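You operate a simulated robot arm through the tools that you are given. There is no shell and no other tool. Be economical: measure what you need, move in short steps, check, and stop when the job is done.

You are at the controls of a simulated two-armed robot. One attempt, no reset.

TASK
On the top of the loading dock, fold the striped cloth in half, so that its two short edges meet.
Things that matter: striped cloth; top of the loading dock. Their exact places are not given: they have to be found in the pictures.

The check looks at the end state, three seconds after you hand in, the way a careful person would. Anything else that was tipped, shoved, dropped, spilled or broken makes it a failure. Flat cloth is picked up by pressing the open fingertips on it (5 to 10 N) and closing them slowly along it; thin cloth reads only 2 to 8 mm in the jaws.

THE ROBOT
Two 7-joint arms with two-finger parallel grippers on one trunk, on a base that drives. Base frame: it is fixed to the floor where the robot stands at the start and does not move with it; the origin is under the middle of the robot, x ahead of it, y to its left, z up; the surface under the hand at the start is at about z = 0.925. Units: m, rad, N and s.
The left shoulder is at the start at [0.07, 0.188, 1.215], the right one opposite. With the tool pointing down near the work surface each hand reaches from about 0.34 to 0.8 m from the robot's upright axis, wherever it stands, measured 20 degrees to its own side. Places, roughly: top of the loading dock [0.5, 0.2, 0.9]. Payload 3.91 kg a hand.
The tool frame of a hand sits at the grasp point between the pads (the TCP): z along the fingers, y along the line on which they close. The tips reach 0.03 m beyond it. Largest opening 0.11 m; finger width 0.02, thickness 0.01; the body of the gripper, 0.048 by 0.112 m, starts 0.055 m behind the TCP.
Orientation is told as [roll, pitch, yaw] about the base's x, y, z axes, in that order, counted from this pose: with the fingers straight down and closing along the base's y, the tool's x points along the base's -x, its y along +y and its z along -z.

THE INTERFACE
- The arms move only by the tool step_arm. It takes "left_commands", "right_commands" or both (then of equal length, played together; a hand with none holds still); each is a list of rows, each a list of 3 entries, a list of its own where there are three numbers: the shift along the base's x, y, z in units of 40 mm (1.0 is 40 mm), then the turn, a rotation vector about the base's x, y, z in units of 6 degrees (1.0 is 6 degrees), then the finger opening in m, from 0 to 0.11. In form: [[[dx, dy, dz], [rx, ry, rz], hand], ...]. A call has 1 to 20 rows; each row shifts and turns the commanded pose from where the row before left it. A call with a number of a shift or a turn outside -1 to 1 is refused whole. A row lasts 0.2 s, in which the tool goes at most 0.05 m and 0.15 rad; a call with a longer step from one row to the next is refused whole, and so is a gripper value outside its range. A pose out of reach is approached as far as the arm can. The call stops where the force on the tool passes 40 N (or 10 N more than at its start, if that is more) or the arm is blocked; 0.2 s more then pass. The fingers move at their own pace (about 0.072 m/s each) and stop on an object; they squeeze with about 44 N. The grip force told is the motor's: it shows also when the fingers shut on nothing. Time passes only in rows, and 0.2 s behind the last, so rows that do not move let the fingers close. The reply holds the time, the measured pose of the TCP, the force on the tool along the base axes, the opening and the grip force, in the units named above and with some noise, with the torque about the TCP (base axes, N m) and any sound that the robot's microphone picked up.
- Cameras (640 x 400 px; columns grow to the right, rows downward): "scene" is now at [0.1306, 0.0154, 1.4329]; the picture's right is [0.18, -0.98, 0.00], its down [-0.67, -0.12, -0.73] and it looks along [0.72, 0.13, -0.68] (base axes); focal length 246 px, centre (320, 200). "left" rides on the left gripper at [0.072, -0.017, -0.103] in its tool frame; the picture's right is [0.23, 0.97, 0.00], its down [-0.76, 0.18, -0.62] and it looks along [-0.61, 0.14, 0.78] (tool axes); focal length 222 px, centre (320, 200). "right" rides on the right gripper at [0.072, 0.017, -0.103] in its tool frame; the picture's right is [-0.23, 0.97, 0.00], its down [-0.76, -0.18, -0.62] and it looks along [-0.61, -0.14, 0.78] (tool axes); focal length 222 px, centre (320, 200).
- grab_frame(camera): a new picture of that camera. The clock stands still meanwhile.
- raise_lower(by): slides the trunk up (or, below 0, down) by that many m; the arms and the scene camera ride with it, the base frame stays. It gives what a move gives, with no picture.
- drive_base(legs): drives the robot by 1 to 6 legs, each [ahead, turn to the left] in m and rad, along the robot's own axes; the way and the turn of a leg run together, so that a leg with both is an arc; at most 1.5 m and 3.142 rad a leg. The arms and the cameras ride along, it lands a little off, and it stops where it bumps. It gives what a move gives.
- turn_head(pan, tilt): turns the head with the scene camera to pan (to the left, within 1.501 rad either way) and tilt (down, from -0.506 to 1.204), counted from straight ahead of the robot. It gives what a move gives.
- pixel_to_xyz(camera, pixels): for up to 12 pixels [column, row] of the newest picture of that camera ("zoom" is the newest enlarged one), the place [x, y, z] in the base frame of the surface seen there, good to about 0.003 m. The clock stands still meanwhile.
- zoom(camera, box): a new picture of the part [left, top, right, bottom] of that camera's present view, enlarged. The clock stands still meanwhile.
- hand_in(): hands the job in; it is judged then, once.

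Work in short steps. Measure before you move; look again where a grasp or a placing could have gone wrong, and mend it. You have 80 turns and 62 pictures in all, those below and enlarged ones among them. Open the grippers and draw the arms clear of the work before you hand the job in, unless the task says otherwise; then end with one line.

The tools are called as name(argument=value, ...) on one line, values as JSON. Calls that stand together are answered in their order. step_arm: Moves the arms, as the interface text tells. Its arguments: {"type":"object","properties":{"left_commands":{"type":"array","items":{"type":"array"}},"right_commands":{"type":"array","items":{"type":"array"}}},"required":[]} The other tools are called the same way: raise_lower (by) slides the trunk up or down; drive_base (legs) drives the base; turn_head (pan, tilt) turns the head that bears the scene camera; grab_frame (camera) takes a picture; pixel_to_xyz (camera, pixels) gives the place of the surface under pixels of a picture; zoom (camera, box) takes an enlarged picture of a part of a camera's view; hand_in () hands the job in.

At the start:

```text
time: 0.0
left_tool_pos: [0.5269, 0.3694, 1.1512]
left_tcp_rot: [0.0, 0.001, 0.0]
left_ft_force: [0.0, -1.0, -0.6]
left_moment: [0.03, -0.01, 0.02]
left_opening: 0.1102
left_finger_force: 0.1
right_tool_pos: [0.5546, -0.0683, 1.2523]
right_tcp_rot: [0.002, 0.002, 0.0]
right_ft_force: [0.3, 0.2, 0.5]
right_moment: [0.0, -0.03, 0.01]
right_opening: 0.1102
right_finger_force: 0.0
trunk travel left (down, up): [-0.725, 0.215]
robot x, y, heading: [-0.0, 0.0003, -0.004]
head pan, tilt: [0.178, 0.754]
```

scene: 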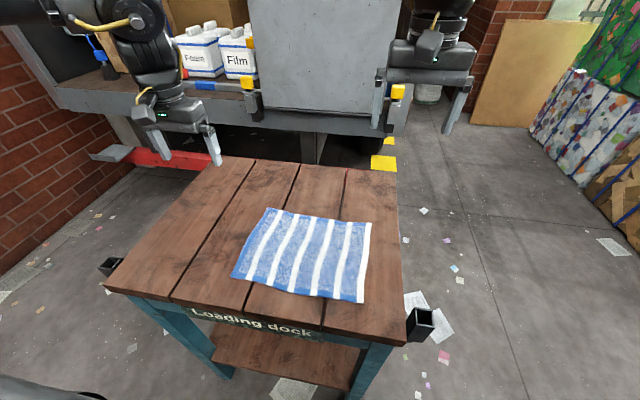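
right: 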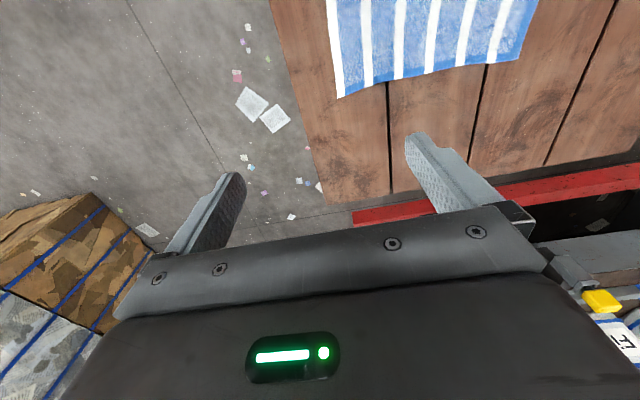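
left: 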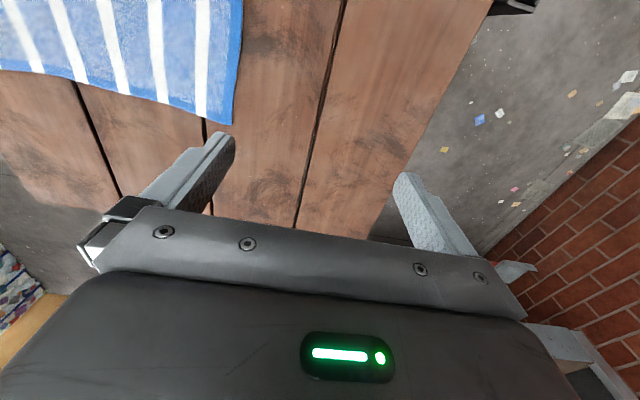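

The cloth lies at about columns 232-371, rows 208-303 in the scene picture. I measure its corners and the table around it.

zoom(camera="scene", box=[210, 180, 410, 320])

pixel_to_xyz(camera="scene", pixels=[[268, 209], [370, 224], [362, 301], [234, 276], [300, 250], [256, 160], [395, 175], [404, 340], [110, 288], [385, 260], [220, 250]])

```text
2.86 times, centred on (310, 250) of scene
```

zoom: 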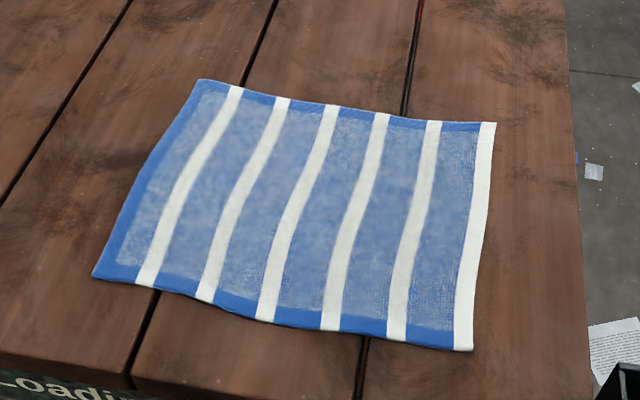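

```text
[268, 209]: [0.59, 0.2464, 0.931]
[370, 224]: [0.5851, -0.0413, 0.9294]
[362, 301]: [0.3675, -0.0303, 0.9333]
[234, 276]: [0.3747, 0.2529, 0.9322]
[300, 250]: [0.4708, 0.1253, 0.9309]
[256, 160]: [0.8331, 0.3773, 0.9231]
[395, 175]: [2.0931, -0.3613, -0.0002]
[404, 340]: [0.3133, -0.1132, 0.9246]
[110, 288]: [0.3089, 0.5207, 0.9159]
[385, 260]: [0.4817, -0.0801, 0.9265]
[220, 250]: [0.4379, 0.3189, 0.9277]
```

The cloth's short edges run along x at y≈-0.035 and y≈0.25, so working from the table's right side would suit both hands. I check the free space there before driving.

turn_head(pan=-0.9, tilt=0.65)

grab_frame(camera="scene")

pixel_to_xyz(camera="scene", pixels=[[100, 200], [200, 200], [300, 200], [400, 200], [500, 200], [320, 100], [200, 60], [450, 60], [320, 350], [320, 40]])

```text
time: 1.3
left_tool_pos: [0.5259, 0.3687, 1.1506]
left_tcp_rot: [0.0, 0.002, -0.001]
left_ft_force: [-0.3, 0.2, 0.7]
left_moment: [0.02, 0.01, 0.01]
left_opening: 0.1099
left_finger_force: 0.0
right_tool_pos: [0.5527, -0.0684, 1.2517]
right_tcp_rot: [0.001, 0.0, 0.001]
right_ft_force: [0.2, -0.7, 0.5]
right_moment: [-0.02, 0.03, -0.04]
right_opening: 0.1098
right_finger_force: 0.1
trunk travel left (down, up): [-0.725, 0.215]
robot x, y, heading: [-0.0026, -0.0014, 0.003]
head pan, tilt: [-0.901, 0.649]
```

```text
57 pictures are left
```

scene: 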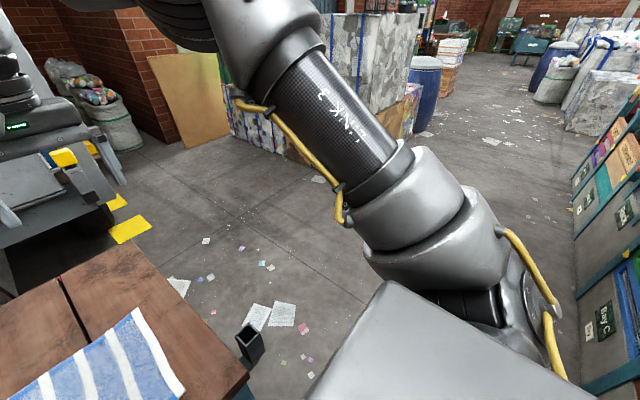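

```text
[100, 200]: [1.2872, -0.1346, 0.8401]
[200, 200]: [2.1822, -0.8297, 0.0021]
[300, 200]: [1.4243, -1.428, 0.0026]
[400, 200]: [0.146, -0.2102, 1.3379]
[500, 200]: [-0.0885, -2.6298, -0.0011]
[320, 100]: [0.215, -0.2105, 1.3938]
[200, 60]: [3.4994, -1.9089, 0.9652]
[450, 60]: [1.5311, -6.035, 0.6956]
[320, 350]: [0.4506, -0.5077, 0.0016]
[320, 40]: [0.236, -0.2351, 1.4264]
```

The floor to the right is open; the shelves at columns 570-640 need a distance check. I measure them and look farther right.

pixel_to_xyz(camera="scene", pixels=[[590, 380], [600, 300], [580, 220], [620, 200], [248, 335], [635, 130], [50, 200], [110, 130]])

turn_head(pan=-1.5, tilt=0.7)

grab_frame(camera="scene")

pixel_to_xyz(camera="scene", pixels=[[320, 30], [400, 60], [450, 100], [450, 200], [500, 150], [560, 150], [560, 300], [620, 200], [250, 50], [500, 380], [630, 390]])

```text
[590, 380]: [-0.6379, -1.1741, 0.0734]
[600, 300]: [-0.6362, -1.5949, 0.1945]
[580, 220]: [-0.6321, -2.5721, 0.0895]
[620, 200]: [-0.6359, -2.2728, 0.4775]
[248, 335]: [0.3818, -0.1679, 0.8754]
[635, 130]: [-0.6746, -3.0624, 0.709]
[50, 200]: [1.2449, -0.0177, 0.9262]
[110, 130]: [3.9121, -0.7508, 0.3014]
```

```text
time: 2.3
left_tool_pos: [0.5263, 0.369, 1.1512]
left_tcp_rot: [0.002, 0.0, -0.002]
left_ft_force: [0.4, -0.4, -0.2]
left_moment: [-0.04, 0.02, 0.01]
left_opening: 0.1102
left_finger_force: 0.1
right_tool_pos: [0.554, -0.0681, 1.252]
right_tcp_rot: [0.001, 0.0, 0.0]
right_ft_force: [-0.5, 0.6, -0.6]
right_moment: [0.01, 0.03, 0.0]
right_opening: 0.1098
right_finger_force: 0.0
trunk travel left (down, up): [-0.725, 0.215]
robot x, y, heading: [0.0011, 0.0013, -0.001]
head pan, tilt: [-1.499, 0.7]
```

```text
56 pictures are left
```

scene: 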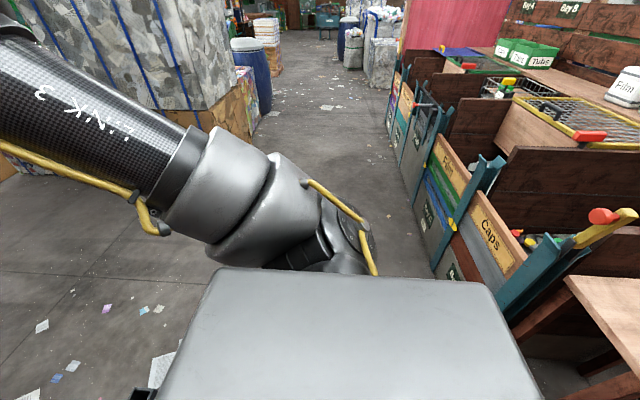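

```text
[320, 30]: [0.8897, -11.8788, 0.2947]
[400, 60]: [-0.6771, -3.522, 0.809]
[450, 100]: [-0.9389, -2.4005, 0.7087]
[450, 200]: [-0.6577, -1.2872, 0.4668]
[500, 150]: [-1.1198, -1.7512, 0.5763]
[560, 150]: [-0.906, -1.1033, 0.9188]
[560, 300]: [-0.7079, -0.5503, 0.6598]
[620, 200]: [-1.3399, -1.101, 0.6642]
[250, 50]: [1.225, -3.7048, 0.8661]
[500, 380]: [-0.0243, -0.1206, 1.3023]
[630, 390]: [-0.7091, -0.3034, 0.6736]
```

Shelves stand at x<-0.63 behind-right, and the floor lane between is clear. I back up slightly, turn right and drive down the lane.

drive_base(legs=[[-0.05, 0], [0, -1.571], [0.9, 0]])

```text
time: 11.2
left_tool_pos: [0.3817, -1.3943, 1.1513]
left_tcp_rot: [-0.001, 0.0, -1.53]
left_ft_force: [0.5, 0.0, -0.1]
left_moment: [-0.03, 0.02, 0.0]
left_opening: 0.1102
left_finger_force: 0.1
right_tool_pos: [-0.0539, -1.4402, 1.2519]
right_tcp_rot: [0.0, 0.001, -1.527]
right_ft_force: [-0.3, 0.1, 0.6]
right_moment: [-0.02, 0.01, -0.01]
right_opening: 0.1098
right_finger_force: 0.0
trunk travel left (down, up): [-0.725, 0.215]
robot x, y, heading: [-0.0083, -0.8833, -1.528]
head pan, tilt: [-1.499, 0.7]
```

The drive went clean. Next I turn to face +x, drive to x≈0.48, then turn to face the table.

drive_base(legs=[[0, 1.528], [0.488, 0], [0, 1.571]])

turn_head(pan=0, tilt=0.7)

grab_frame(camera="scene")

```text
time: 21.8
left_tool_pos: [0.0742, -0.3614, 1.1506]
left_tcp_rot: [-0.001, 0.0, 1.631]
left_ft_force: [0.1, -0.3, -0.3]
left_moment: [0.01, 0.01, 0.0]
left_opening: 0.1102
left_finger_force: 0.1
right_tool_pos: [0.5098, -0.307, 1.2527]
right_tcp_rot: [0.0, 0.002, 1.63]
right_ft_force: [0.1, -0.3, -0.3]
right_moment: [0.01, 0.0, 0.0]
right_opening: 0.1099
right_finger_force: 0.1
trunk travel left (down, up): [-0.725, 0.215]
robot x, y, heading: [0.4794, -0.8633, 1.629]
head pan, tilt: [-1.499, 0.7]
```

```text
time: 23.4
left_tool_pos: [0.0748, -0.3613, 1.1519]
left_tcp_rot: [0.0, -0.001, 1.632]
left_ft_force: [-0.6, -0.8, 0.6]
left_moment: [0.03, -0.03, 0.03]
left_opening: 0.1101
left_finger_force: 0.1
right_tool_pos: [0.5094, -0.307, 1.2533]
right_tcp_rot: [0.002, 0.0, 1.631]
right_ft_force: [-1.3, 0.5, -0.2]
right_moment: [-0.01, 0.03, 0.0]
right_opening: 0.1101
right_finger_force: 0.0
trunk travel left (down, up): [-0.725, 0.215]
robot x, y, heading: [0.4757, -0.8667, 1.636]
head pan, tilt: [0.0, 0.7]
```

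```text
55 pictures are left
```

scene: 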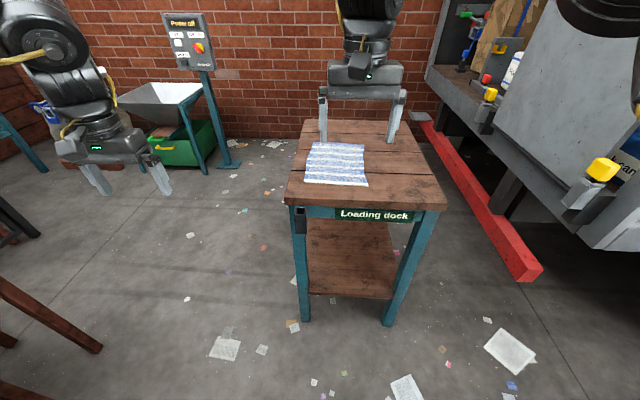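

Facing the table now; I check the distances of the hopper at (160,95) and the truck bumpers at (600,170) before closing in.

pixel_to_xyz(camera="scene", pixels=[[130, 95], [180, 85], [190, 40], [600, 170], [575, 195], [288, 202], [442, 208], [434, 130], [300, 225], [312, 180], [367, 186], [530, 275]])

drive_base(legs=[[0, -0.062]])

```text
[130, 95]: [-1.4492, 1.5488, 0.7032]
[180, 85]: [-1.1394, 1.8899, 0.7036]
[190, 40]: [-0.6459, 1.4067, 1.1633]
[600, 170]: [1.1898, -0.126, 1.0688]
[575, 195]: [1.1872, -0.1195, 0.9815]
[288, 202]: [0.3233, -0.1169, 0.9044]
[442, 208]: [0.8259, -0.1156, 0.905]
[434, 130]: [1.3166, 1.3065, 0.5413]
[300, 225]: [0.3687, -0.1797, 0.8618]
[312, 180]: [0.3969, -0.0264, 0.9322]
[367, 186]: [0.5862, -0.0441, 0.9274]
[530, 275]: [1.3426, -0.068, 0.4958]
```

```text
time: 24.2
left_tool_pos: [0.1021, -0.3392, 1.1504]
left_tcp_rot: [-0.002, 0.0, 1.573]
left_ft_force: [0.0, -0.7, 0.7]
left_moment: [0.04, -0.05, 0.0]
left_opening: 0.1102
left_finger_force: 0.1
right_tool_pos: [0.5389, -0.3104, 1.2526]
right_tcp_rot: [-0.003, 0.0, 1.572]
right_ft_force: [0.1, 0.1, -0.1]
right_moment: [0.01, -0.01, -0.02]
right_opening: 0.1099
right_finger_force: 0.2
trunk travel left (down, up): [-0.725, 0.215]
robot x, y, heading: [0.4749, -0.8658, 1.576]
head pan, tilt: [0.0, 0.7]
```

Clear all round. I drive ahead 0.40 m to stand at about y=-0.46, then look down at the cloth.

drive_base(legs=[[0.4, 0]])

turn_head(pan=0, tilt=0.85)

grab_frame(camera="scene")

```text
time: 26.8
left_tool_pos: [0.1094, 0.0647, 1.153]
left_tcp_rot: [-0.001, 0.0, 1.567]
left_ft_force: [-0.8, -0.4, -0.2]
left_moment: [0.0, -0.02, 0.01]
left_opening: 0.11
left_finger_force: 0.1
right_tool_pos: [0.5451, 0.0902, 1.2533]
right_tcp_rot: [0.0, -0.001, 1.567]
right_ft_force: [0.6, 0.2, -0.5]
right_moment: [-0.01, 0.0, 0.01]
right_opening: 0.1102
right_finger_force: 0.1
trunk travel left (down, up): [-0.725, 0.215]
robot x, y, heading: [0.4741, -0.4625, 1.565]
head pan, tilt: [0.0, 0.7]
```

```text
time: 27.4
left_tool_pos: [0.108, 0.0655, 1.1516]
left_tcp_rot: [0.001, 0.002, 1.569]
left_ft_force: [0.3, 0.4, 0.6]
left_moment: [-0.02, -0.02, 0.03]
left_opening: 0.1099
left_finger_force: 0.1
right_tool_pos: [0.5458, 0.0913, 1.2524]
right_tcp_rot: [0.0, -0.001, 1.568]
right_ft_force: [-0.1, 0.1, -0.6]
right_moment: [0.0, 0.03, 0.02]
right_opening: 0.1098
right_finger_force: 0.1
trunk travel left (down, up): [-0.725, 0.215]
robot x, y, heading: [0.4748, -0.4627, 1.567]
head pan, tilt: [0.0, 0.85]
```

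```text
54 pictures are left
```

scene: 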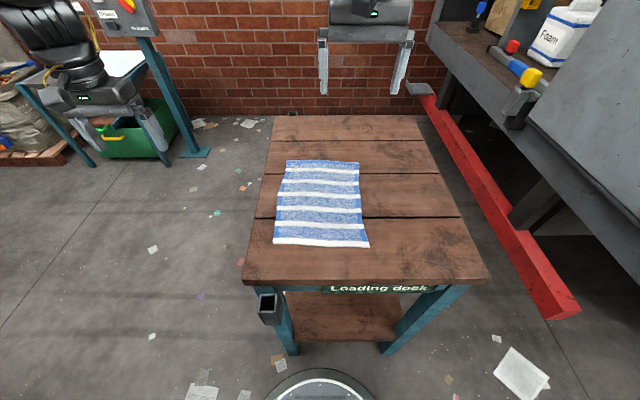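

The cloth now sits squarely in front, its white near edge at row ~243. I zoom in for the corners.

zoom(camera="scene", box=[250, 150, 410, 270])

pixel_to_xyz(camera="scene", pixels=[[275, 243], [300, 244], [345, 245], [368, 246], [288, 162], [358, 164], [284, 200], [362, 205], [266, 243], [380, 246], [300, 255], [345, 257]])

```text
3.33 times, centred on (330, 210) of scene
```

zoom: 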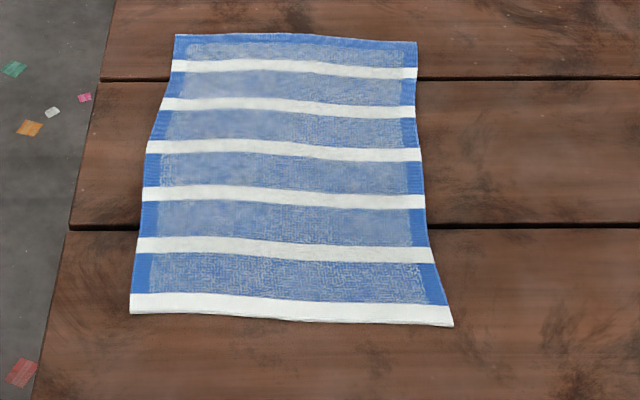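

```text
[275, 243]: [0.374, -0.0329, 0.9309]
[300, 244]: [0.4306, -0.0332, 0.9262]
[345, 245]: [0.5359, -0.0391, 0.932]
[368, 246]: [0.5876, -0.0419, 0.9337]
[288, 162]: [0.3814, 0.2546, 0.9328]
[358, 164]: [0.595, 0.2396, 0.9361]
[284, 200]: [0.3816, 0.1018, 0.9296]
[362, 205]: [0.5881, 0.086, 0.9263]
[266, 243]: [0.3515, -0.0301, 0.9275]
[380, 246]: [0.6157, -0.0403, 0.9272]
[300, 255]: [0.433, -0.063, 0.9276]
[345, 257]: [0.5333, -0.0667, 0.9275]
```

Corners: near (0.372,-0.035) and (0.590,-0.044), far (0.380,0.256) and (0.596,0.243), table z≈0.927. I bring both hands over the near corners, turned so that the fingers close along y, still about 0.06 m above.

step_arm(left_commands=[[[0.463, -0.164, -0.2], [0, 0, -0.999], 0.11], [[0.463, -0.164, -0.2], [0, 0, -0.999], 0.09], [[0.463, -0.164, -0.2], [0, 0, -0.999], 0.07], [[0.463, -0.164, -0.2], [0, 0, -0.999], 0.05], [[0.463, -0.164, -0.2], [0, 0, -0.999], 0.04], [[0.463, -0.164, -0.2], [0, 0, -0.999], 0.04], [[0.463, -0.164, -0.2], [0, 0, -0.999], 0.04], [[0.463, -0.164, -0.2], [0, 0, -0.999], 0.04], [[0.463, -0.164, -0.2], [0, 0, -0.999], 0.04], [[0.463, -0.164, -0.2], [0, 0, -0.999], 0.04], [[0.463, -0.164, -0.2], [0, 0, -0.999], 0.04], [[0.463, -0.164, -0.2], [0, 0, -0.999], 0.04], [[0.463, -0.164, -0.2], [0, 0, -0.999], 0.04], [[0.463, -0.164, -0.2], [0, 0, -0.999], 0.04], [[0.463, -0.164, -0.2], [0, 0, -0.999], 0.04], [[0, 0, 0], [0, 0, 0], 0.04], [[0, 0, 0], [0, 0, 0], 0.04]], right_commands=[[[0.05, -0.22, -0.37], [0, 0, 1], 0.11], [[0.05, -0.22, -0.37], [0, 0, 1], 0.09], [[0.05, -0.22, -0.37], [0, 0, 1], 0.07], [[0.05, -0.22, -0.37], [0, 0, 1], 0.05], [[0.05, -0.22, -0.37], [0, 0, 1], 0.04], [[0.05, -0.22, -0.37], [0, 0, 1], 0.04], [[0.05, -0.22, -0.37], [0, 0, 1], 0.04], [[0.05, -0.22, -0.37], [0, 0, 1], 0.04], [[0.05, -0.22, -0.37], [0, 0, 1], 0.04], [[0.05, -0.22, -0.37], [0, 0, 1], 0.04], [[0.05, -0.22, -0.37], [0, 0, 1], 0.04], [[0.05, -0.22, -0.37], [0, 0, 1], 0.04], [[0.05, -0.22, -0.37], [0, 0, 1], 0.04], [[0.05, -0.22, -0.37], [0, 0, 1], 0.04], [[0.05, -0.22, -0.37], [0, 0, 1], 0.04], [[0, 0, 0], [0, 0, 0], 0.04], [[0, 0, 0], [0, 0, 0], 0.04]])

grab_frame(camera="scene")

grab_frame(camera="left")

grab_frame(camera="right")

```text
time: 31.1
left_tool_pos: [0.3865, -0.0333, 1.0317]
left_tcp_rot: [0.0, -0.002, -0.003]
left_ft_force: [-0.7, -0.6, 0.6]
left_moment: [0.01, 0.01, 0.0]
left_opening: 0.0399
left_finger_force: 0.1
right_tool_pos: [0.5759, -0.0396, 1.03]
right_tcp_rot: [0.001, 0.0, 3.137]
right_ft_force: [-0.2, 0.7, -0.6]
right_moment: [0.0, 0.01, 0.02]
right_opening: 0.0399
right_finger_force: 0.0
trunk travel left (down, up): [-0.725, 0.215]
robot x, y, heading: [0.4749, -0.4635, 1.571]
head pan, tilt: [0.0, 0.85]
```

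```text
52 pictures are left
```

scene: 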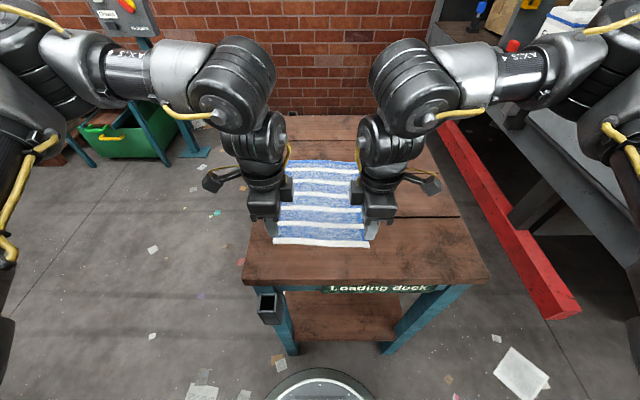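

```text
51 pictures are left
```

left: 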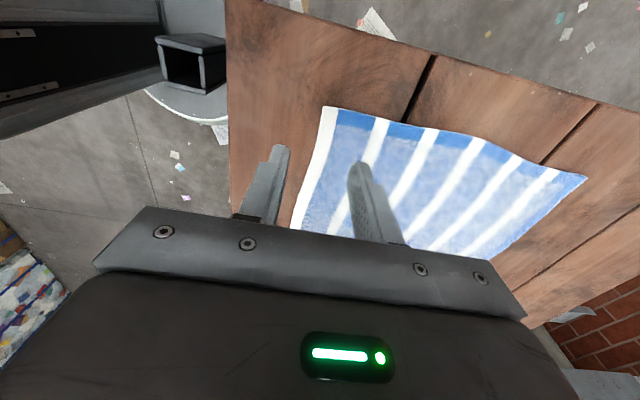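

```text
50 pictures are left
```

right: 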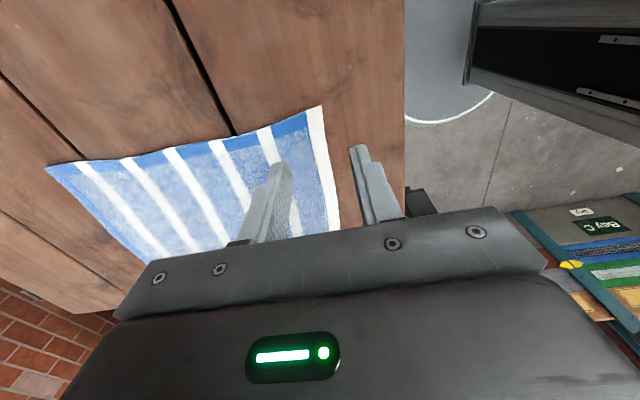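

Both hands straddle the white near edge. I shift them 10 mm onto the cloth and lower to just above it.

step_arm(left_commands=[[[0, 0.27, -0.6], [0, 0, 0], 0.04], [[0, 0, -0.5], [0, 0, 0], 0.04], [[0, 0, -0.4], [0, 0, 0], 0.04]], right_commands=[[[0, 0.23, -0.6], [0, 0, 0], 0.04], [[0, 0, -0.5], [0, 0, 0], 0.04], [[0, 0, -0.35], [0, 0, 0], 0.04]])

step_arm(left_commands=[[[0, 0, -0.12], [0, 0, 0], 0.04], [[0, 0, 0], [0, 0, 0], 0.04]], right_commands=[[[0, 0, -0.12], [0, 0, 0], 0.04], [[0, 0, 0], [0, 0, 0], 0.04]])

```text
time: 31.9
left_tool_pos: [0.3853, -0.0219, 0.9738]
left_tcp_rot: [0.0, 0.0, -0.002]
left_ft_force: [-0.5, -0.1, -0.8]
left_moment: [-0.01, 0.01, 0.0]
left_opening: 0.0399
left_finger_force: 0.0
right_tool_pos: [0.5775, -0.0312, 0.972]
right_tcp_rot: [0.002, 0.0, 3.14]
right_ft_force: [-0.4, 0.4, 0.2]
right_moment: [0.0, -0.02, -0.02]
right_opening: 0.0402
right_finger_force: 0.0
trunk travel left (down, up): [-0.725, 0.215]
robot x, y, heading: [0.4765, -0.4618, 1.57]
head pan, tilt: [0.0, 0.85]
```

```text
time: 32.5
left_tool_pos: [0.3853, -0.0227, 0.9672]
left_tcp_rot: [0.001, 0.0, -0.001]
left_ft_force: [0.3, -0.3, 0.1]
left_moment: [0.0, 0.03, 0.0]
left_opening: 0.04
left_finger_force: 0.1
right_tool_pos: [0.5758, -0.0316, 0.968]
right_tcp_rot: [0.001, -0.001, 3.138]
right_ft_force: [0.4, 0.0, -0.4]
right_moment: [-0.03, 0.01, 0.02]
right_opening: 0.0401
right_finger_force: 0.1
trunk travel left (down, up): [-0.725, 0.215]
robot x, y, heading: [0.4774, -0.4628, 1.565]
head pan, tilt: [0.0, 0.85]
```

No contact yet with tips at z≈0.937; I go down in 2.4 mm steps.

step_arm(left_commands=[[[0, 0, -0.1], [0, 0, 0], 0.04], [[0, 0, 0], [0, 0, 0], 0.04]], right_commands=[[[0, 0, -0.1], [0, 0, 0], 0.04], [[0, 0, 0], [0, 0, 0], 0.04]])

step_arm(left_commands=[[[0, 0, -0.06], [0, 0, 0], 0.04], [[0, 0, 0], [0, 0, 0], 0.04]], right_commands=[[[0, 0, -0.06], [0, 0, 0], 0.04], [[0, 0, 0], [0, 0, 0], 0.04]])

```text
time: 33.0
left_tool_pos: [0.3856, -0.0228, 0.9645]
left_tcp_rot: [0.0, 0.001, -0.002]
left_ft_force: [-0.3, -0.3, 0.6]
left_moment: [-0.03, -0.02, 0.01]
left_opening: 0.0401
left_finger_force: 0.0
right_tool_pos: [0.5748, -0.0304, 0.9641]
right_tcp_rot: [-0.001, 0.0, 3.138]
right_ft_force: [-0.1, 0.5, 0.1]
right_moment: [0.0, 0.0, 0.05]
right_opening: 0.0401
right_finger_force: 0.0
trunk travel left (down, up): [-0.725, 0.215]
robot x, y, heading: [0.4778, -0.4618, 1.569]
head pan, tilt: [0.0, 0.85]
```

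```text
time: 33.6
left_tool_pos: [0.3864, -0.0233, 0.9604]
left_tcp_rot: [-0.001, 0.0, -0.001]
left_ft_force: [-0.3, 0.4, -0.7]
left_moment: [0.04, -0.02, -0.01]
left_opening: 0.04
left_finger_force: 0.2
right_tool_pos: [0.5752, -0.0312, 0.9625]
right_tcp_rot: [0.001, 0.0, 3.139]
right_ft_force: [-0.2, 0.4, 0.1]
right_moment: [-0.04, 0.03, 0.0]
right_opening: 0.0401
right_finger_force: 0.1
trunk travel left (down, up): [-0.725, 0.215]
robot x, y, heading: [0.4756, -0.4623, 1.569]
head pan, tilt: [0.0, 0.85]
```

Still no contact; I continue in small steps.

step_arm(left_commands=[[[0, 0, -0.05], [0, 0, 0], 0.04], [[0, 0, 0], [0, 0, 0], 0.04]], right_commands=[[[0, 0, -0.08], [0, 0, 0], 0.04], [[0, 0, 0], [0, 0, 0], 0.04]])

step_arm(left_commands=[[[0, 0, -0.04], [0, 0, 0], 0.04], [[0, 0, 0], [0, 0, 0], 0.04]], right_commands=[[[0, 0, -0.04], [0, 0, 0], 0.04], [[0, 0, 0], [0, 0, 0], 0.04]])

```text
time: 34.2
left_tool_pos: [0.3864, -0.0232, 0.9573]
left_tcp_rot: [0.001, 0.0, -0.002]
left_ft_force: [-1.0, 0.7, 5.2]
left_moment: [0.16, 0.05, 0.01]
left_opening: 0.0402
left_finger_force: 0.8
right_tool_pos: [0.5755, -0.0323, 0.9595]
right_tcp_rot: [0.0, 0.002, 3.138]
right_ft_force: [0.5, 0.3, 1.6]
right_moment: [0.04, 0.04, -0.04]
right_opening: 0.0401
right_finger_force: 0.1
trunk travel left (down, up): [-0.725, 0.215]
robot x, y, heading: [0.4751, -0.4634, 1.572]
head pan, tilt: [0.0, 0.85]
```

```text
time: 34.9
left_tool_pos: [0.387, -0.0248, 0.9578]
left_tcp_rot: [0.004, 0.0, -0.002]
left_ft_force: [-0.1, 1.9, 12.5]
left_moment: [0.38, 0.0, -0.01]
left_opening: 0.041
left_finger_force: 1.1
right_tool_pos: [0.5752, -0.0306, 0.9585]
right_tcp_rot: [-0.001, -0.001, 3.138]
right_ft_force: [-0.1, 1.2, 5.0]
right_moment: [0.16, 0.04, 0.03]
right_opening: 0.0409
right_finger_force: 0.8
trunk travel left (down, up): [-0.725, 0.215]
robot x, y, heading: [0.4756, -0.4654, 1.569]
head pan, tilt: [0.0, 0.85]
```

Contact: left 12.5 N, right 5 N. I ease the left up 0.8 mm, the right down 0.4 mm, and close slowly.

step_arm(left_commands=[[[0, 0, -0.0], [0, 0, 0], 0.038], [[0, 0, 0.02], [0, 0, 0], 0.035], [[0, 0, 0], [0, 0, 0], 0.032], [[0, 0, 0], [0, 0, 0], 0.029], [[0, 0, 0], [0, 0, 0], 0.026], [[0, 0, 0], [0, 0, 0], 0.023], [[0, 0, 0], [0, 0, 0], 0.02], [[0, 0, 0], [0, 0, 0], 0.017], [[0, 0, 0], [0, 0, 0], 0.014], [[0, 0, 0], [0, 0, 0], 0.011], [[0, 0, 0], [0, 0, 0], 0.008], [[0, 0, 0], [0, 0, 0], 0.005], [[0, 0, 0], [0, 0, 0], 0.002], [[0, 0, 0], [0, 0, 0], 0], [[0, 0, 0], [0, 0, 0], 0], [[0, 0, 0], [0, 0, 0], 0]], right_commands=[[[0, 0, -0.01], [0, 0, 0], 0.038], [[0, 0, 0], [0, 0, 0], 0.035], [[0, 0, 0], [0, 0, 0], 0.032], [[0, 0, 0], [0, 0, 0], 0.029], [[0, 0, 0], [0, 0, 0], 0.026], [[0, 0, 0], [0, 0, 0], 0.023], [[0, 0, 0], [0, 0, 0], 0.02], [[0, 0, 0], [0, 0, 0], 0.017], [[0, 0, 0], [0, 0, 0], 0.014], [[0, 0, 0], [0, 0, 0], 0.011], [[0, 0, 0], [0, 0, 0], 0.008], [[0, 0, 0], [0, 0, 0], 0.005], [[0, 0, 0], [0, 0, 0], 0.002], [[0, 0, 0], [0, 0, 0], 0], [[0, 0, 0], [0, 0, 0], 0], [[0, 0, 0], [0, 0, 0], 0]])

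grab_frame(camera="left")

grab_frame(camera="right")

```text
time: 38.2
left_tool_pos: [0.3848, -0.0243, 0.9587]
left_tcp_rot: [0.001, 0.002, -0.002]
left_ft_force: [1.4, 1.3, 3.0]
left_moment: [0.04, 0.0, 0.02]
left_opening: 0.0042
left_finger_force: 44.3
right_tool_pos: [0.5761, -0.0344, 0.9561]
right_tcp_rot: [-0.002, 0.001, 3.138]
right_ft_force: [0.1, 5.9, 25.8]
right_moment: [0.36, 0.05, -0.06]
right_opening: 0.0042
right_finger_force: 43.3
trunk travel left (down, up): [-0.725, 0.215]
robot x, y, heading: [0.4755, -0.4658, 1.565]
head pan, tilt: [0.0, 0.85]
```

```text
49 pictures are left
```

left: 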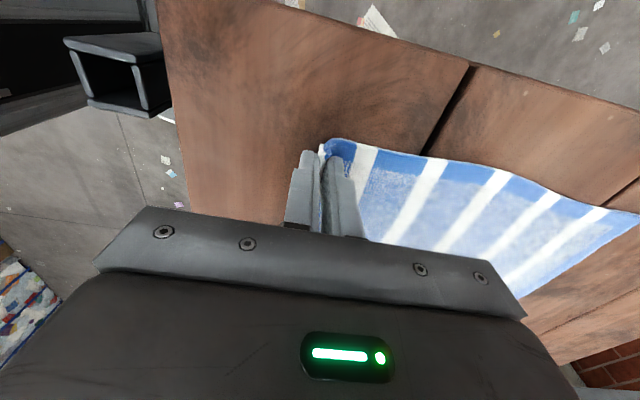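

```text
48 pictures are left
```

right: 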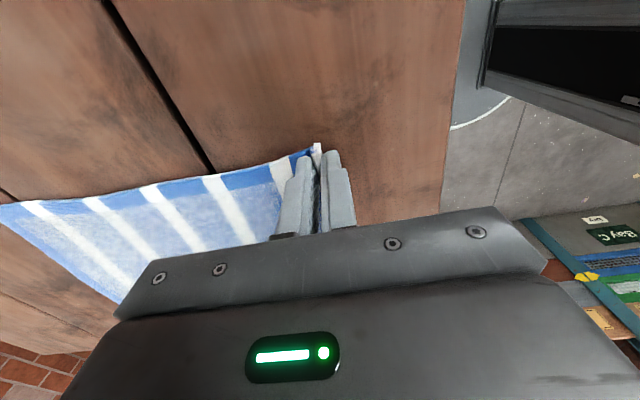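

Both hands hold 4.2 mm of cloth, pinched at the white hem. I begin the fold arc with four steps and look whether both corners come along.

step_arm(left_commands=[[[0.011, 0.065, 0.585], [0, 0, 0], 0], [[0.011, 0.193, 0.563], [0, 0, 0], 0], [[0.011, 0.313, 0.52], [0, 0, 0], 0], [[0.011, 0.421, 0.455], [0, 0, 0], 0]], right_commands=[[[0.011, 0.065, 0.585], [0, 0, 0], 0], [[0.011, 0.193, 0.563], [0, 0, 0], 0], [[0.011, 0.313, 0.52], [0, 0, 0], 0], [[0.011, 0.421, 0.455], [0, 0, 0], 0]])

grab_frame(camera="scene")

grab_frame(camera="left")

grab_frame(camera="right")

```text
time: 39.2
left_tool_pos: [0.389, 0.0187, 1.0428]
left_tcp_rot: [-0.001, 0.002, -0.001]
left_ft_force: [0.1, -0.2, -0.8]
left_moment: [-0.04, 0.0, 0.04]
left_opening: 0.0041
left_finger_force: 44.0
right_tool_pos: [0.5786, 0.0086, 1.0408]
right_tcp_rot: [0.003, 0.001, 3.137]
right_ft_force: [-1.0, -0.1, -0.5]
right_moment: [-0.03, 0.02, -0.04]
right_opening: 0.0038
right_finger_force: 44.3
trunk travel left (down, up): [-0.725, 0.215]
robot x, y, heading: [0.4788, -0.4627, 1.572]
head pan, tilt: [0.0, 0.85]
```

```text
47 pictures are left
```

scene: 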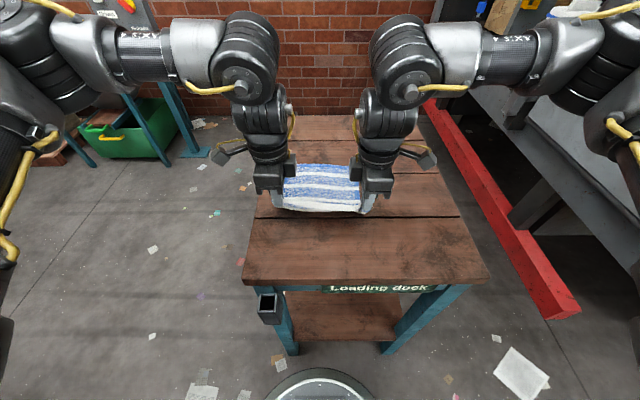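

```text
46 pictures are left
```

left: 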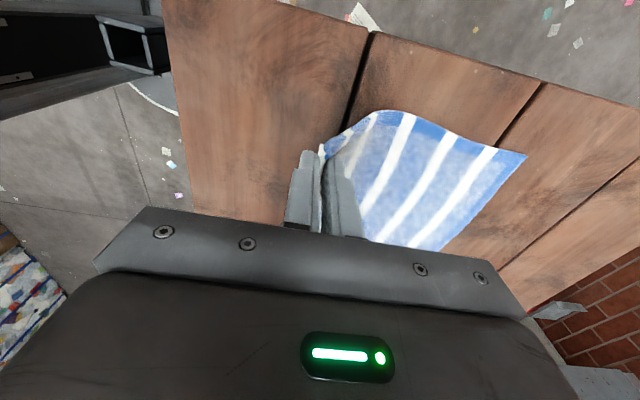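

```text
45 pictures are left
```

right: 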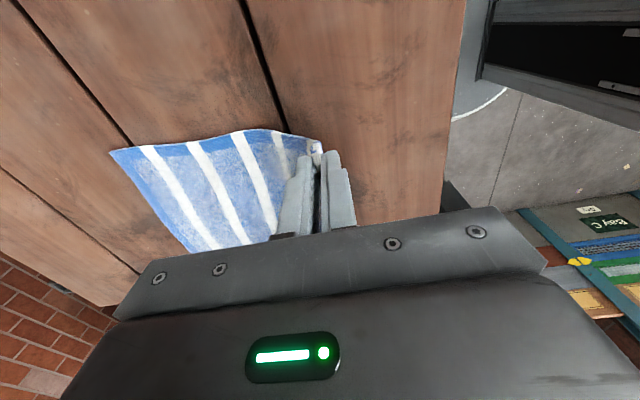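

Both corners follow with the edge taut. I carry on over the top of the arc, stopping before the lay-down.

step_arm(left_commands=[[[0.011, 0.513, 0.373], [0, 0, 0], 0], [[0.011, 0.586, 0.278], [0, 0, 0], 0], [[0.011, 0.635, 0.17], [0, 0, 0], 0], [[0.011, 0.661, 0.058], [0, 0, 0], 0], [[0.011, 0.661, -0.058], [0, 0, 0], 0], [[0.011, 0.635, -0.17], [0, 0, 0], 0], [[0.011, 0.586, -0.278], [0, 0, 0], 0]], right_commands=[[[0.011, 0.513, 0.373], [0, 0, 0], 0], [[0.011, 0.586, 0.278], [0, 0, 0], 0], [[0.011, 0.635, 0.17], [0, 0, 0], 0], [[0.011, 0.661, 0.058], [0, 0, 0], 0], [[0.011, 0.661, -0.058], [0, 0, 0], 0], [[0.011, 0.635, -0.17], [0, 0, 0], 0], [[0.011, 0.586, -0.278], [0, 0, 0], 0]])

zoom(camera="scene", box=[220, 100, 440, 260])

grab_frame(camera="left")

grab_frame(camera="right")

```text
time: 40.9
left_tool_pos: [0.3914, 0.1894, 1.055]
left_tcp_rot: [-0.001, 0.001, -0.004]
left_ft_force: [0.3, -0.2, -0.3]
left_moment: [-0.03, 0.0, 0.0]
left_opening: 0.0042
left_finger_force: 44.1
right_tool_pos: [0.5799, 0.1797, 1.0534]
right_tcp_rot: [0.001, 0.001, 3.139]
right_ft_force: [0.7, 1.2, -0.1]
right_moment: [-0.03, 0.0, -0.04]
right_opening: 0.004
right_finger_force: 43.9
trunk travel left (down, up): [-0.725, 0.215]
robot x, y, heading: [0.4751, -0.4628, 1.568]
head pan, tilt: [0.0, 0.85]
```

```text
2.50 times, centred on (330, 180) of scene
```

zoom: 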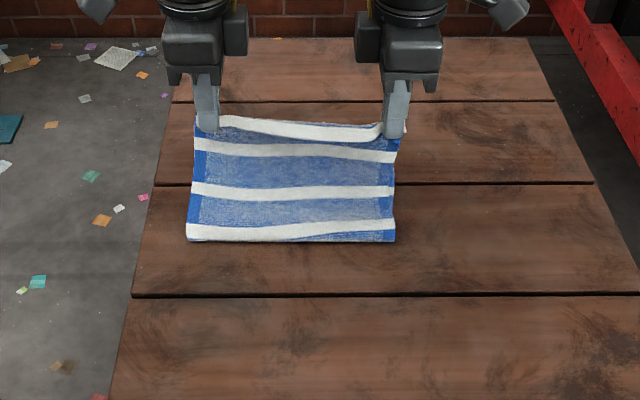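

```text
43 pictures are left
```

left: 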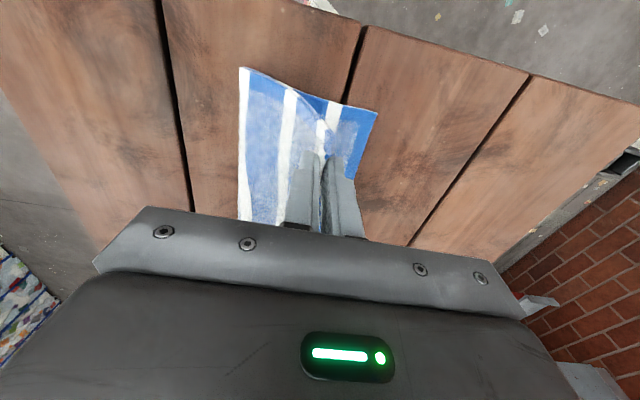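

```text
42 pictures are left
```

right: 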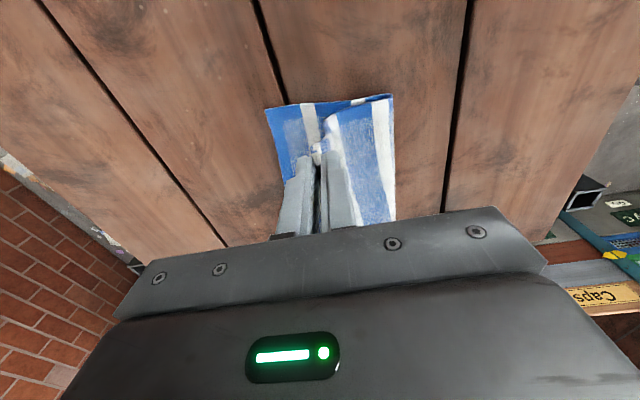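

The fold forms nicely. I measure the far corners of the lower layer in the hand cameras (left (378,113),(355,178); right (267,108),(278,175)) and the fold line.

pixel_to_xyz(camera="left", pixels=[[375, 115], [360, 165], [353, 178], [241, 75], [243, 150]])

pixel_to_xyz(camera="right", pixels=[[269, 111], [276, 145], [281, 172], [391, 100], [393, 180]])

pixel_to_xyz(camera="zoom", pixels=[[190, 238], [393, 239], [290, 240], [300, 124]])

```text
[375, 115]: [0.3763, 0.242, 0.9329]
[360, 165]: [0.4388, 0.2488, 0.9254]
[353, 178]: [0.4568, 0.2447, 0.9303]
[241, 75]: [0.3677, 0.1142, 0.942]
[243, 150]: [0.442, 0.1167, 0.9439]
```

```text
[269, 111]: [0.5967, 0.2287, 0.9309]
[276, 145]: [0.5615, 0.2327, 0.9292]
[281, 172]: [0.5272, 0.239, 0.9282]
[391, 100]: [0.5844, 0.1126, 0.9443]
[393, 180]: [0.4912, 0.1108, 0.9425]
```

```text
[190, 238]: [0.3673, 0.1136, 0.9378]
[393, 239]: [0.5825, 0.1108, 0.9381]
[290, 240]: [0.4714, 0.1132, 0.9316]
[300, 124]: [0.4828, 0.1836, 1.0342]
```

Lower layer's far edge lies at y≈0.248 (left) to 0.236 (right). I lay the held edge down just short of it, tips about 10 mm above the lower layer.

step_arm(left_commands=[[[0, 0.5, -0.37], [0, 0, 0], 0], [[0, 0.4, -0.4], [0, 0, 0], 0], [[0, 0.3, -0.45], [0, 0, 0], 0], [[0, 0.15, -0.5], [0, 0, 0], 0], [[0, 0.0, -0.35], [0, 0, 0], 0], [[0, 0, 0], [0, 0, 0], 0]], right_commands=[[[0.05, 0.5, -0.37], [0, 0, 0], 0], [[0, 0.4, -0.4], [0, 0, 0], 0], [[0, 0.25, -0.45], [0, 0, 0], 0], [[0, 0.1, -0.5], [0, 0, 0], 0], [[0, 0.0, -0.32], [0, 0, 0], 0], [[0, 0, 0], [0, 0, 0], 0]])

zoom(camera="scene", box=[220, 100, 440, 260])

grab_frame(camera="left")

grab_frame(camera="right")

```text
time: 42.2
left_tool_pos: [0.3964, 0.2273, 0.9754]
left_tcp_rot: [0.002, -0.002, -0.002]
left_ft_force: [0.2, 0.8, 0.3]
left_moment: [-0.02, -0.03, 0.01]
left_opening: 0.0041
left_finger_force: 43.5
left hand out of reach, approached as far as the arm can: row 3, 4
right_tool_pos: [0.5815, 0.2283, 0.974]
right_tcp_rot: [0.001, -0.001, 3.139]
right_ft_force: [-0.3, 0.1, 0.5]
right_moment: [-0.04, 0.03, 0.0]
right_opening: 0.0038
right_finger_force: 44.1
trunk travel left (down, up): [-0.725, 0.215]
robot x, y, heading: [0.4741, -0.4613, 1.564]
head pan, tilt: [0.0, 0.85]
```

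```text
2.50 times, centred on (330, 180) of scene
```

zoom: 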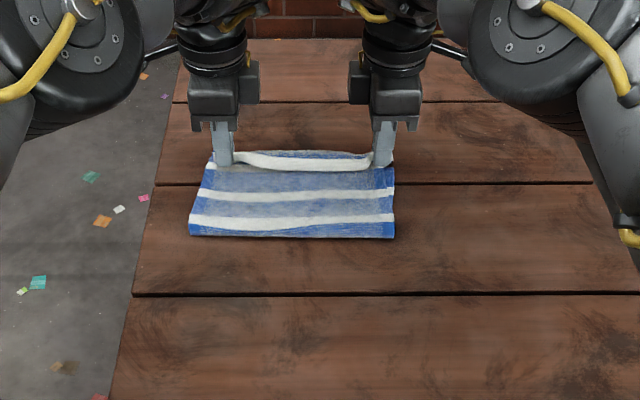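

```text
40 pictures are left
```

left: 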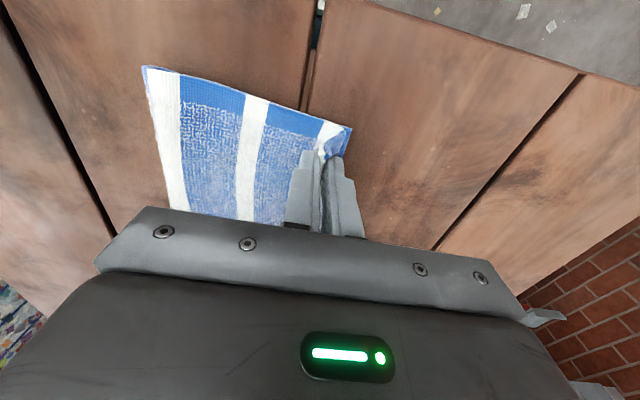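

```text
39 pictures are left
```

right: 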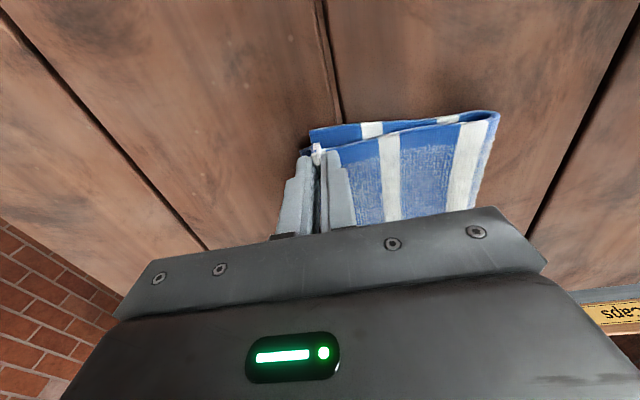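

The left hand stopped short at y=0.227 (rows 3-4 out of reach), the right is on target. I retry a small left shift to see if it is reachable at this height.

step_arm(left_commands=[[[-0.05, 0.2, 0], [0, 0, 0.3], 0], [[-0.05, 0.2, 0], [0, 0, 0.3], 0], [[0, 0, 0], [0, 0, 0], 0]])

```text
time: 43.0
left_tool_pos: [0.3979, 0.2274, 0.9736]
left_tcp_rot: [0.002, -0.003, 0.06]
left_ft_force: [-0.1, -0.2, -0.7]
left_moment: [-0.01, 0.01, -0.01]
left_opening: 0.0043
left_finger_force: 44.0
left hand out of reach, approached as far as the arm can: row 1
right_tool_pos: [0.582, 0.2282, 0.9736]
right_tcp_rot: [0.0, 0.001, 3.138]
right_ft_force: [0.0, 0.6, -0.2]
right_moment: [-0.04, 0.01, -0.05]
right_opening: 0.0038
right_finger_force: 44.2
trunk travel left (down, up): [-0.725, 0.215]
robot x, y, heading: [0.4757, -0.4618, 1.562]
head pan, tilt: [0.0, 0.85]
```

The left arm is at its reach limit here. I check clearance between my base disc and the table, to see whether I may drive a little closer.

grab_frame(camera="scene")

pixel_to_xyz(camera="scene", pixels=[[320, 374], [320, 390], [270, 300], [270, 322], [290, 350], [320, 335]])

```text
38 pictures are left
```

scene: 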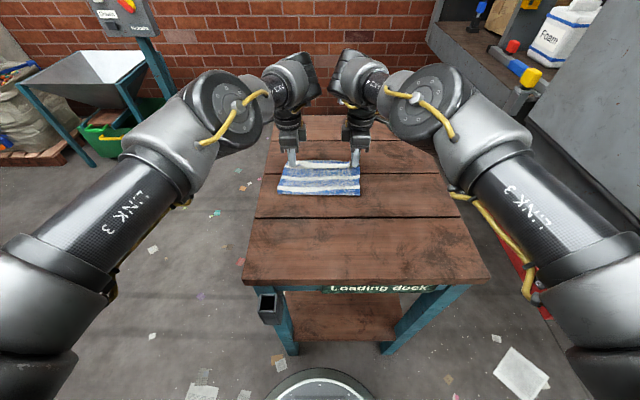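

```text
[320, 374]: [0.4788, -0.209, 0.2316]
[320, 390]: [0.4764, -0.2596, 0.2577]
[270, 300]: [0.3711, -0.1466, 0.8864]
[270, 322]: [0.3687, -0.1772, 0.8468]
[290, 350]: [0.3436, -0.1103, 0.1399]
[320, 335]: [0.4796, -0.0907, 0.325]
```

The base front is at y≈-0.21, table legs at y≈-0.11, so 2 cm is safe. I draw the right hand back a little first, then drive 0.018 m ahead.

step_arm(right_commands=[[[0, -0.2, 0.05], [0, 0, 0], 0], [[0, -0.15, 0.0], [0, 0, 0], 0]])

drive_base(legs=[[0.018, 0.004]])

```text
time: 43.6
left_tool_pos: [0.3991, 0.2275, 0.973]
left_tcp_rot: [0.004, -0.001, 0.063]
left_ft_force: [-0.4, -0.3, 0.5]
left_moment: [-0.02, 0.04, -0.04]
left_opening: 0.0042
left_finger_force: 44.3
right_tool_pos: [0.5819, 0.2138, 0.9752]
right_tcp_rot: [0.0, 0.001, 3.139]
right_ft_force: [0.0, 0.4, -0.4]
right_moment: [-0.08, 0.02, -0.06]
right_opening: 0.0041
right_finger_force: 44.1
trunk travel left (down, up): [-0.725, 0.215]
robot x, y, heading: [0.4753, -0.4651, 1.561]
head pan, tilt: [0.0, 0.85]
```

```text
time: 44.4
left_tool_pos: [0.3956, 0.2412, 0.976]
left_tcp_rot: [0.007, -0.001, 0.066]
left_ft_force: [-0.5, -0.4, 0.1]
left_moment: [0.03, 0.03, -0.01]
left_opening: 0.0039
left_finger_force: 43.5
right_tool_pos: [0.5806, 0.228, 0.9792]
right_tcp_rot: [-0.003, -0.001, -3.142]
right_ft_force: [-1.0, 0.4, -0.1]
right_moment: [0.03, 0.0, 0.0]
right_opening: 0.004
right_finger_force: 44.1
trunk travel left (down, up): [-0.725, 0.215]
robot x, y, heading: [0.4713, -0.4438, 1.576]
head pan, tilt: [0.0, 0.85]
```

The hands are nearly on target. I fine-adjust and lower 5 mm, then look at the alignment.

step_arm(left_commands=[[[-0.06, 0.05, 0], [0, 0, -0.3], 0], [[-0.04, 0.05, -0.1], [0, 0, -0.3], 0], [[0, 0, 0], [0, 0, 0], 0]], right_commands=[[[0.05, 0.05, -0.1], [0, 0, 0], 0], [[0, 0.05, -0.1], [0, 0, 0], 0], [[0, 0, 0], [0, 0, 0], 0]])

zoom(camera="scene", box=[260, 130, 380, 210])

grab_frame(camera="left")

grab_frame(camera="right")

```text
time: 45.2
left_tool_pos: [0.3945, 0.2424, 0.9699]
left_tcp_rot: [0.002, -0.002, 0.001]
left_ft_force: [-0.6, 0.5, 0.0]
left_moment: [-0.03, 0.02, 0.03]
left_opening: 0.0041
left_finger_force: 43.7
left hand out of reach, approached as far as the arm can: row 2
right_tool_pos: [0.5823, 0.2372, 0.9679]
right_tcp_rot: [0.001, -0.001, -3.142]
right_ft_force: [-0.7, -0.1, 0.7]
right_moment: [-0.04, 0.0, -0.06]
right_opening: 0.0039
right_finger_force: 43.7
trunk travel left (down, up): [-0.725, 0.215]
robot x, y, heading: [0.4774, -0.4485, 1.575]
head pan, tilt: [0.0, 0.85]
```

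```text
5.00 times, centred on (320, 170) of scene
```

zoom: 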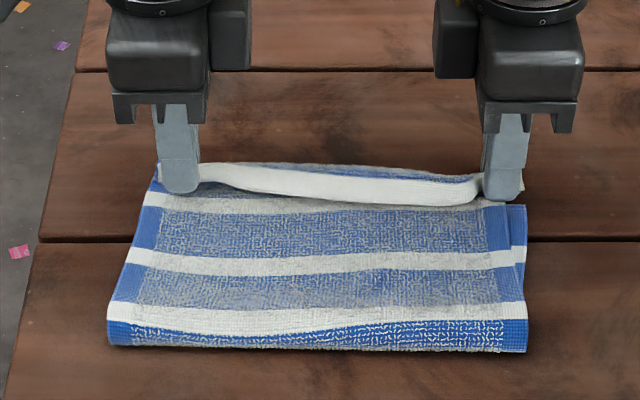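

```text
36 pictures are left
```

left: 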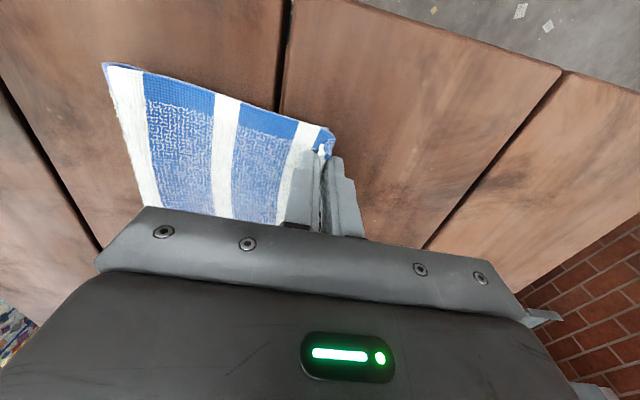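

```text
35 pictures are left
```

right: 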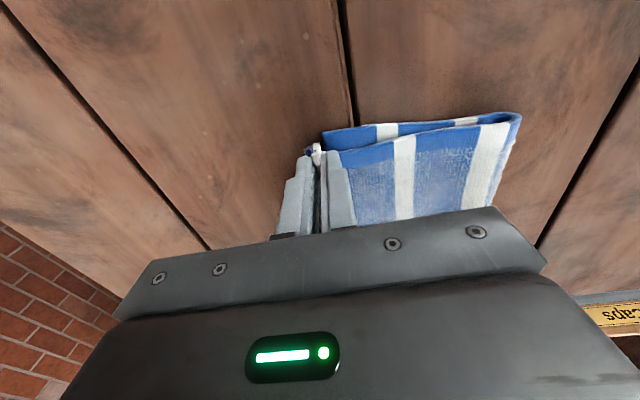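

I measure the lower layer's far corners again near left (330,140) and right (324,135), and the fold line.

pixel_to_xyz(camera="left", pixels=[[332, 133], [328, 150], [322, 152], [316, 126], [106, 66]])

pixel_to_xyz(camera="right", pixels=[[325, 133], [325, 147], [315, 150], [340, 153], [519, 117]])

pixel_to_xyz(camera="zoom", pixels=[[330, 168], [400, 175], [330, 190], [250, 168], [523, 207], [508, 207], [110, 340], [525, 345]])

```text
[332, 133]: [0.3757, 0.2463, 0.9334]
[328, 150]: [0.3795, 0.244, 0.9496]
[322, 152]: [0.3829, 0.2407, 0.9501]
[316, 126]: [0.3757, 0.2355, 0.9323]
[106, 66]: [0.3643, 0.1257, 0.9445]
```

```text
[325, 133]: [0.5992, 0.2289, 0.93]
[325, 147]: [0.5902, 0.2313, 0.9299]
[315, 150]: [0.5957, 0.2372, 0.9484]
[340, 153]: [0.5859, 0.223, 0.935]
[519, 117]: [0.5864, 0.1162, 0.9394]
```

```text
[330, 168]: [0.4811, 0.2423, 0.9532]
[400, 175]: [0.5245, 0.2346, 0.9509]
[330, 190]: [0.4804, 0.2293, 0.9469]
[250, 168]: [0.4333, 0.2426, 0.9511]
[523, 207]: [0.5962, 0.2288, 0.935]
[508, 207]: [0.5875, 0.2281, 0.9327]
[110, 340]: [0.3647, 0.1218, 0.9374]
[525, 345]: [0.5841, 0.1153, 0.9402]
```

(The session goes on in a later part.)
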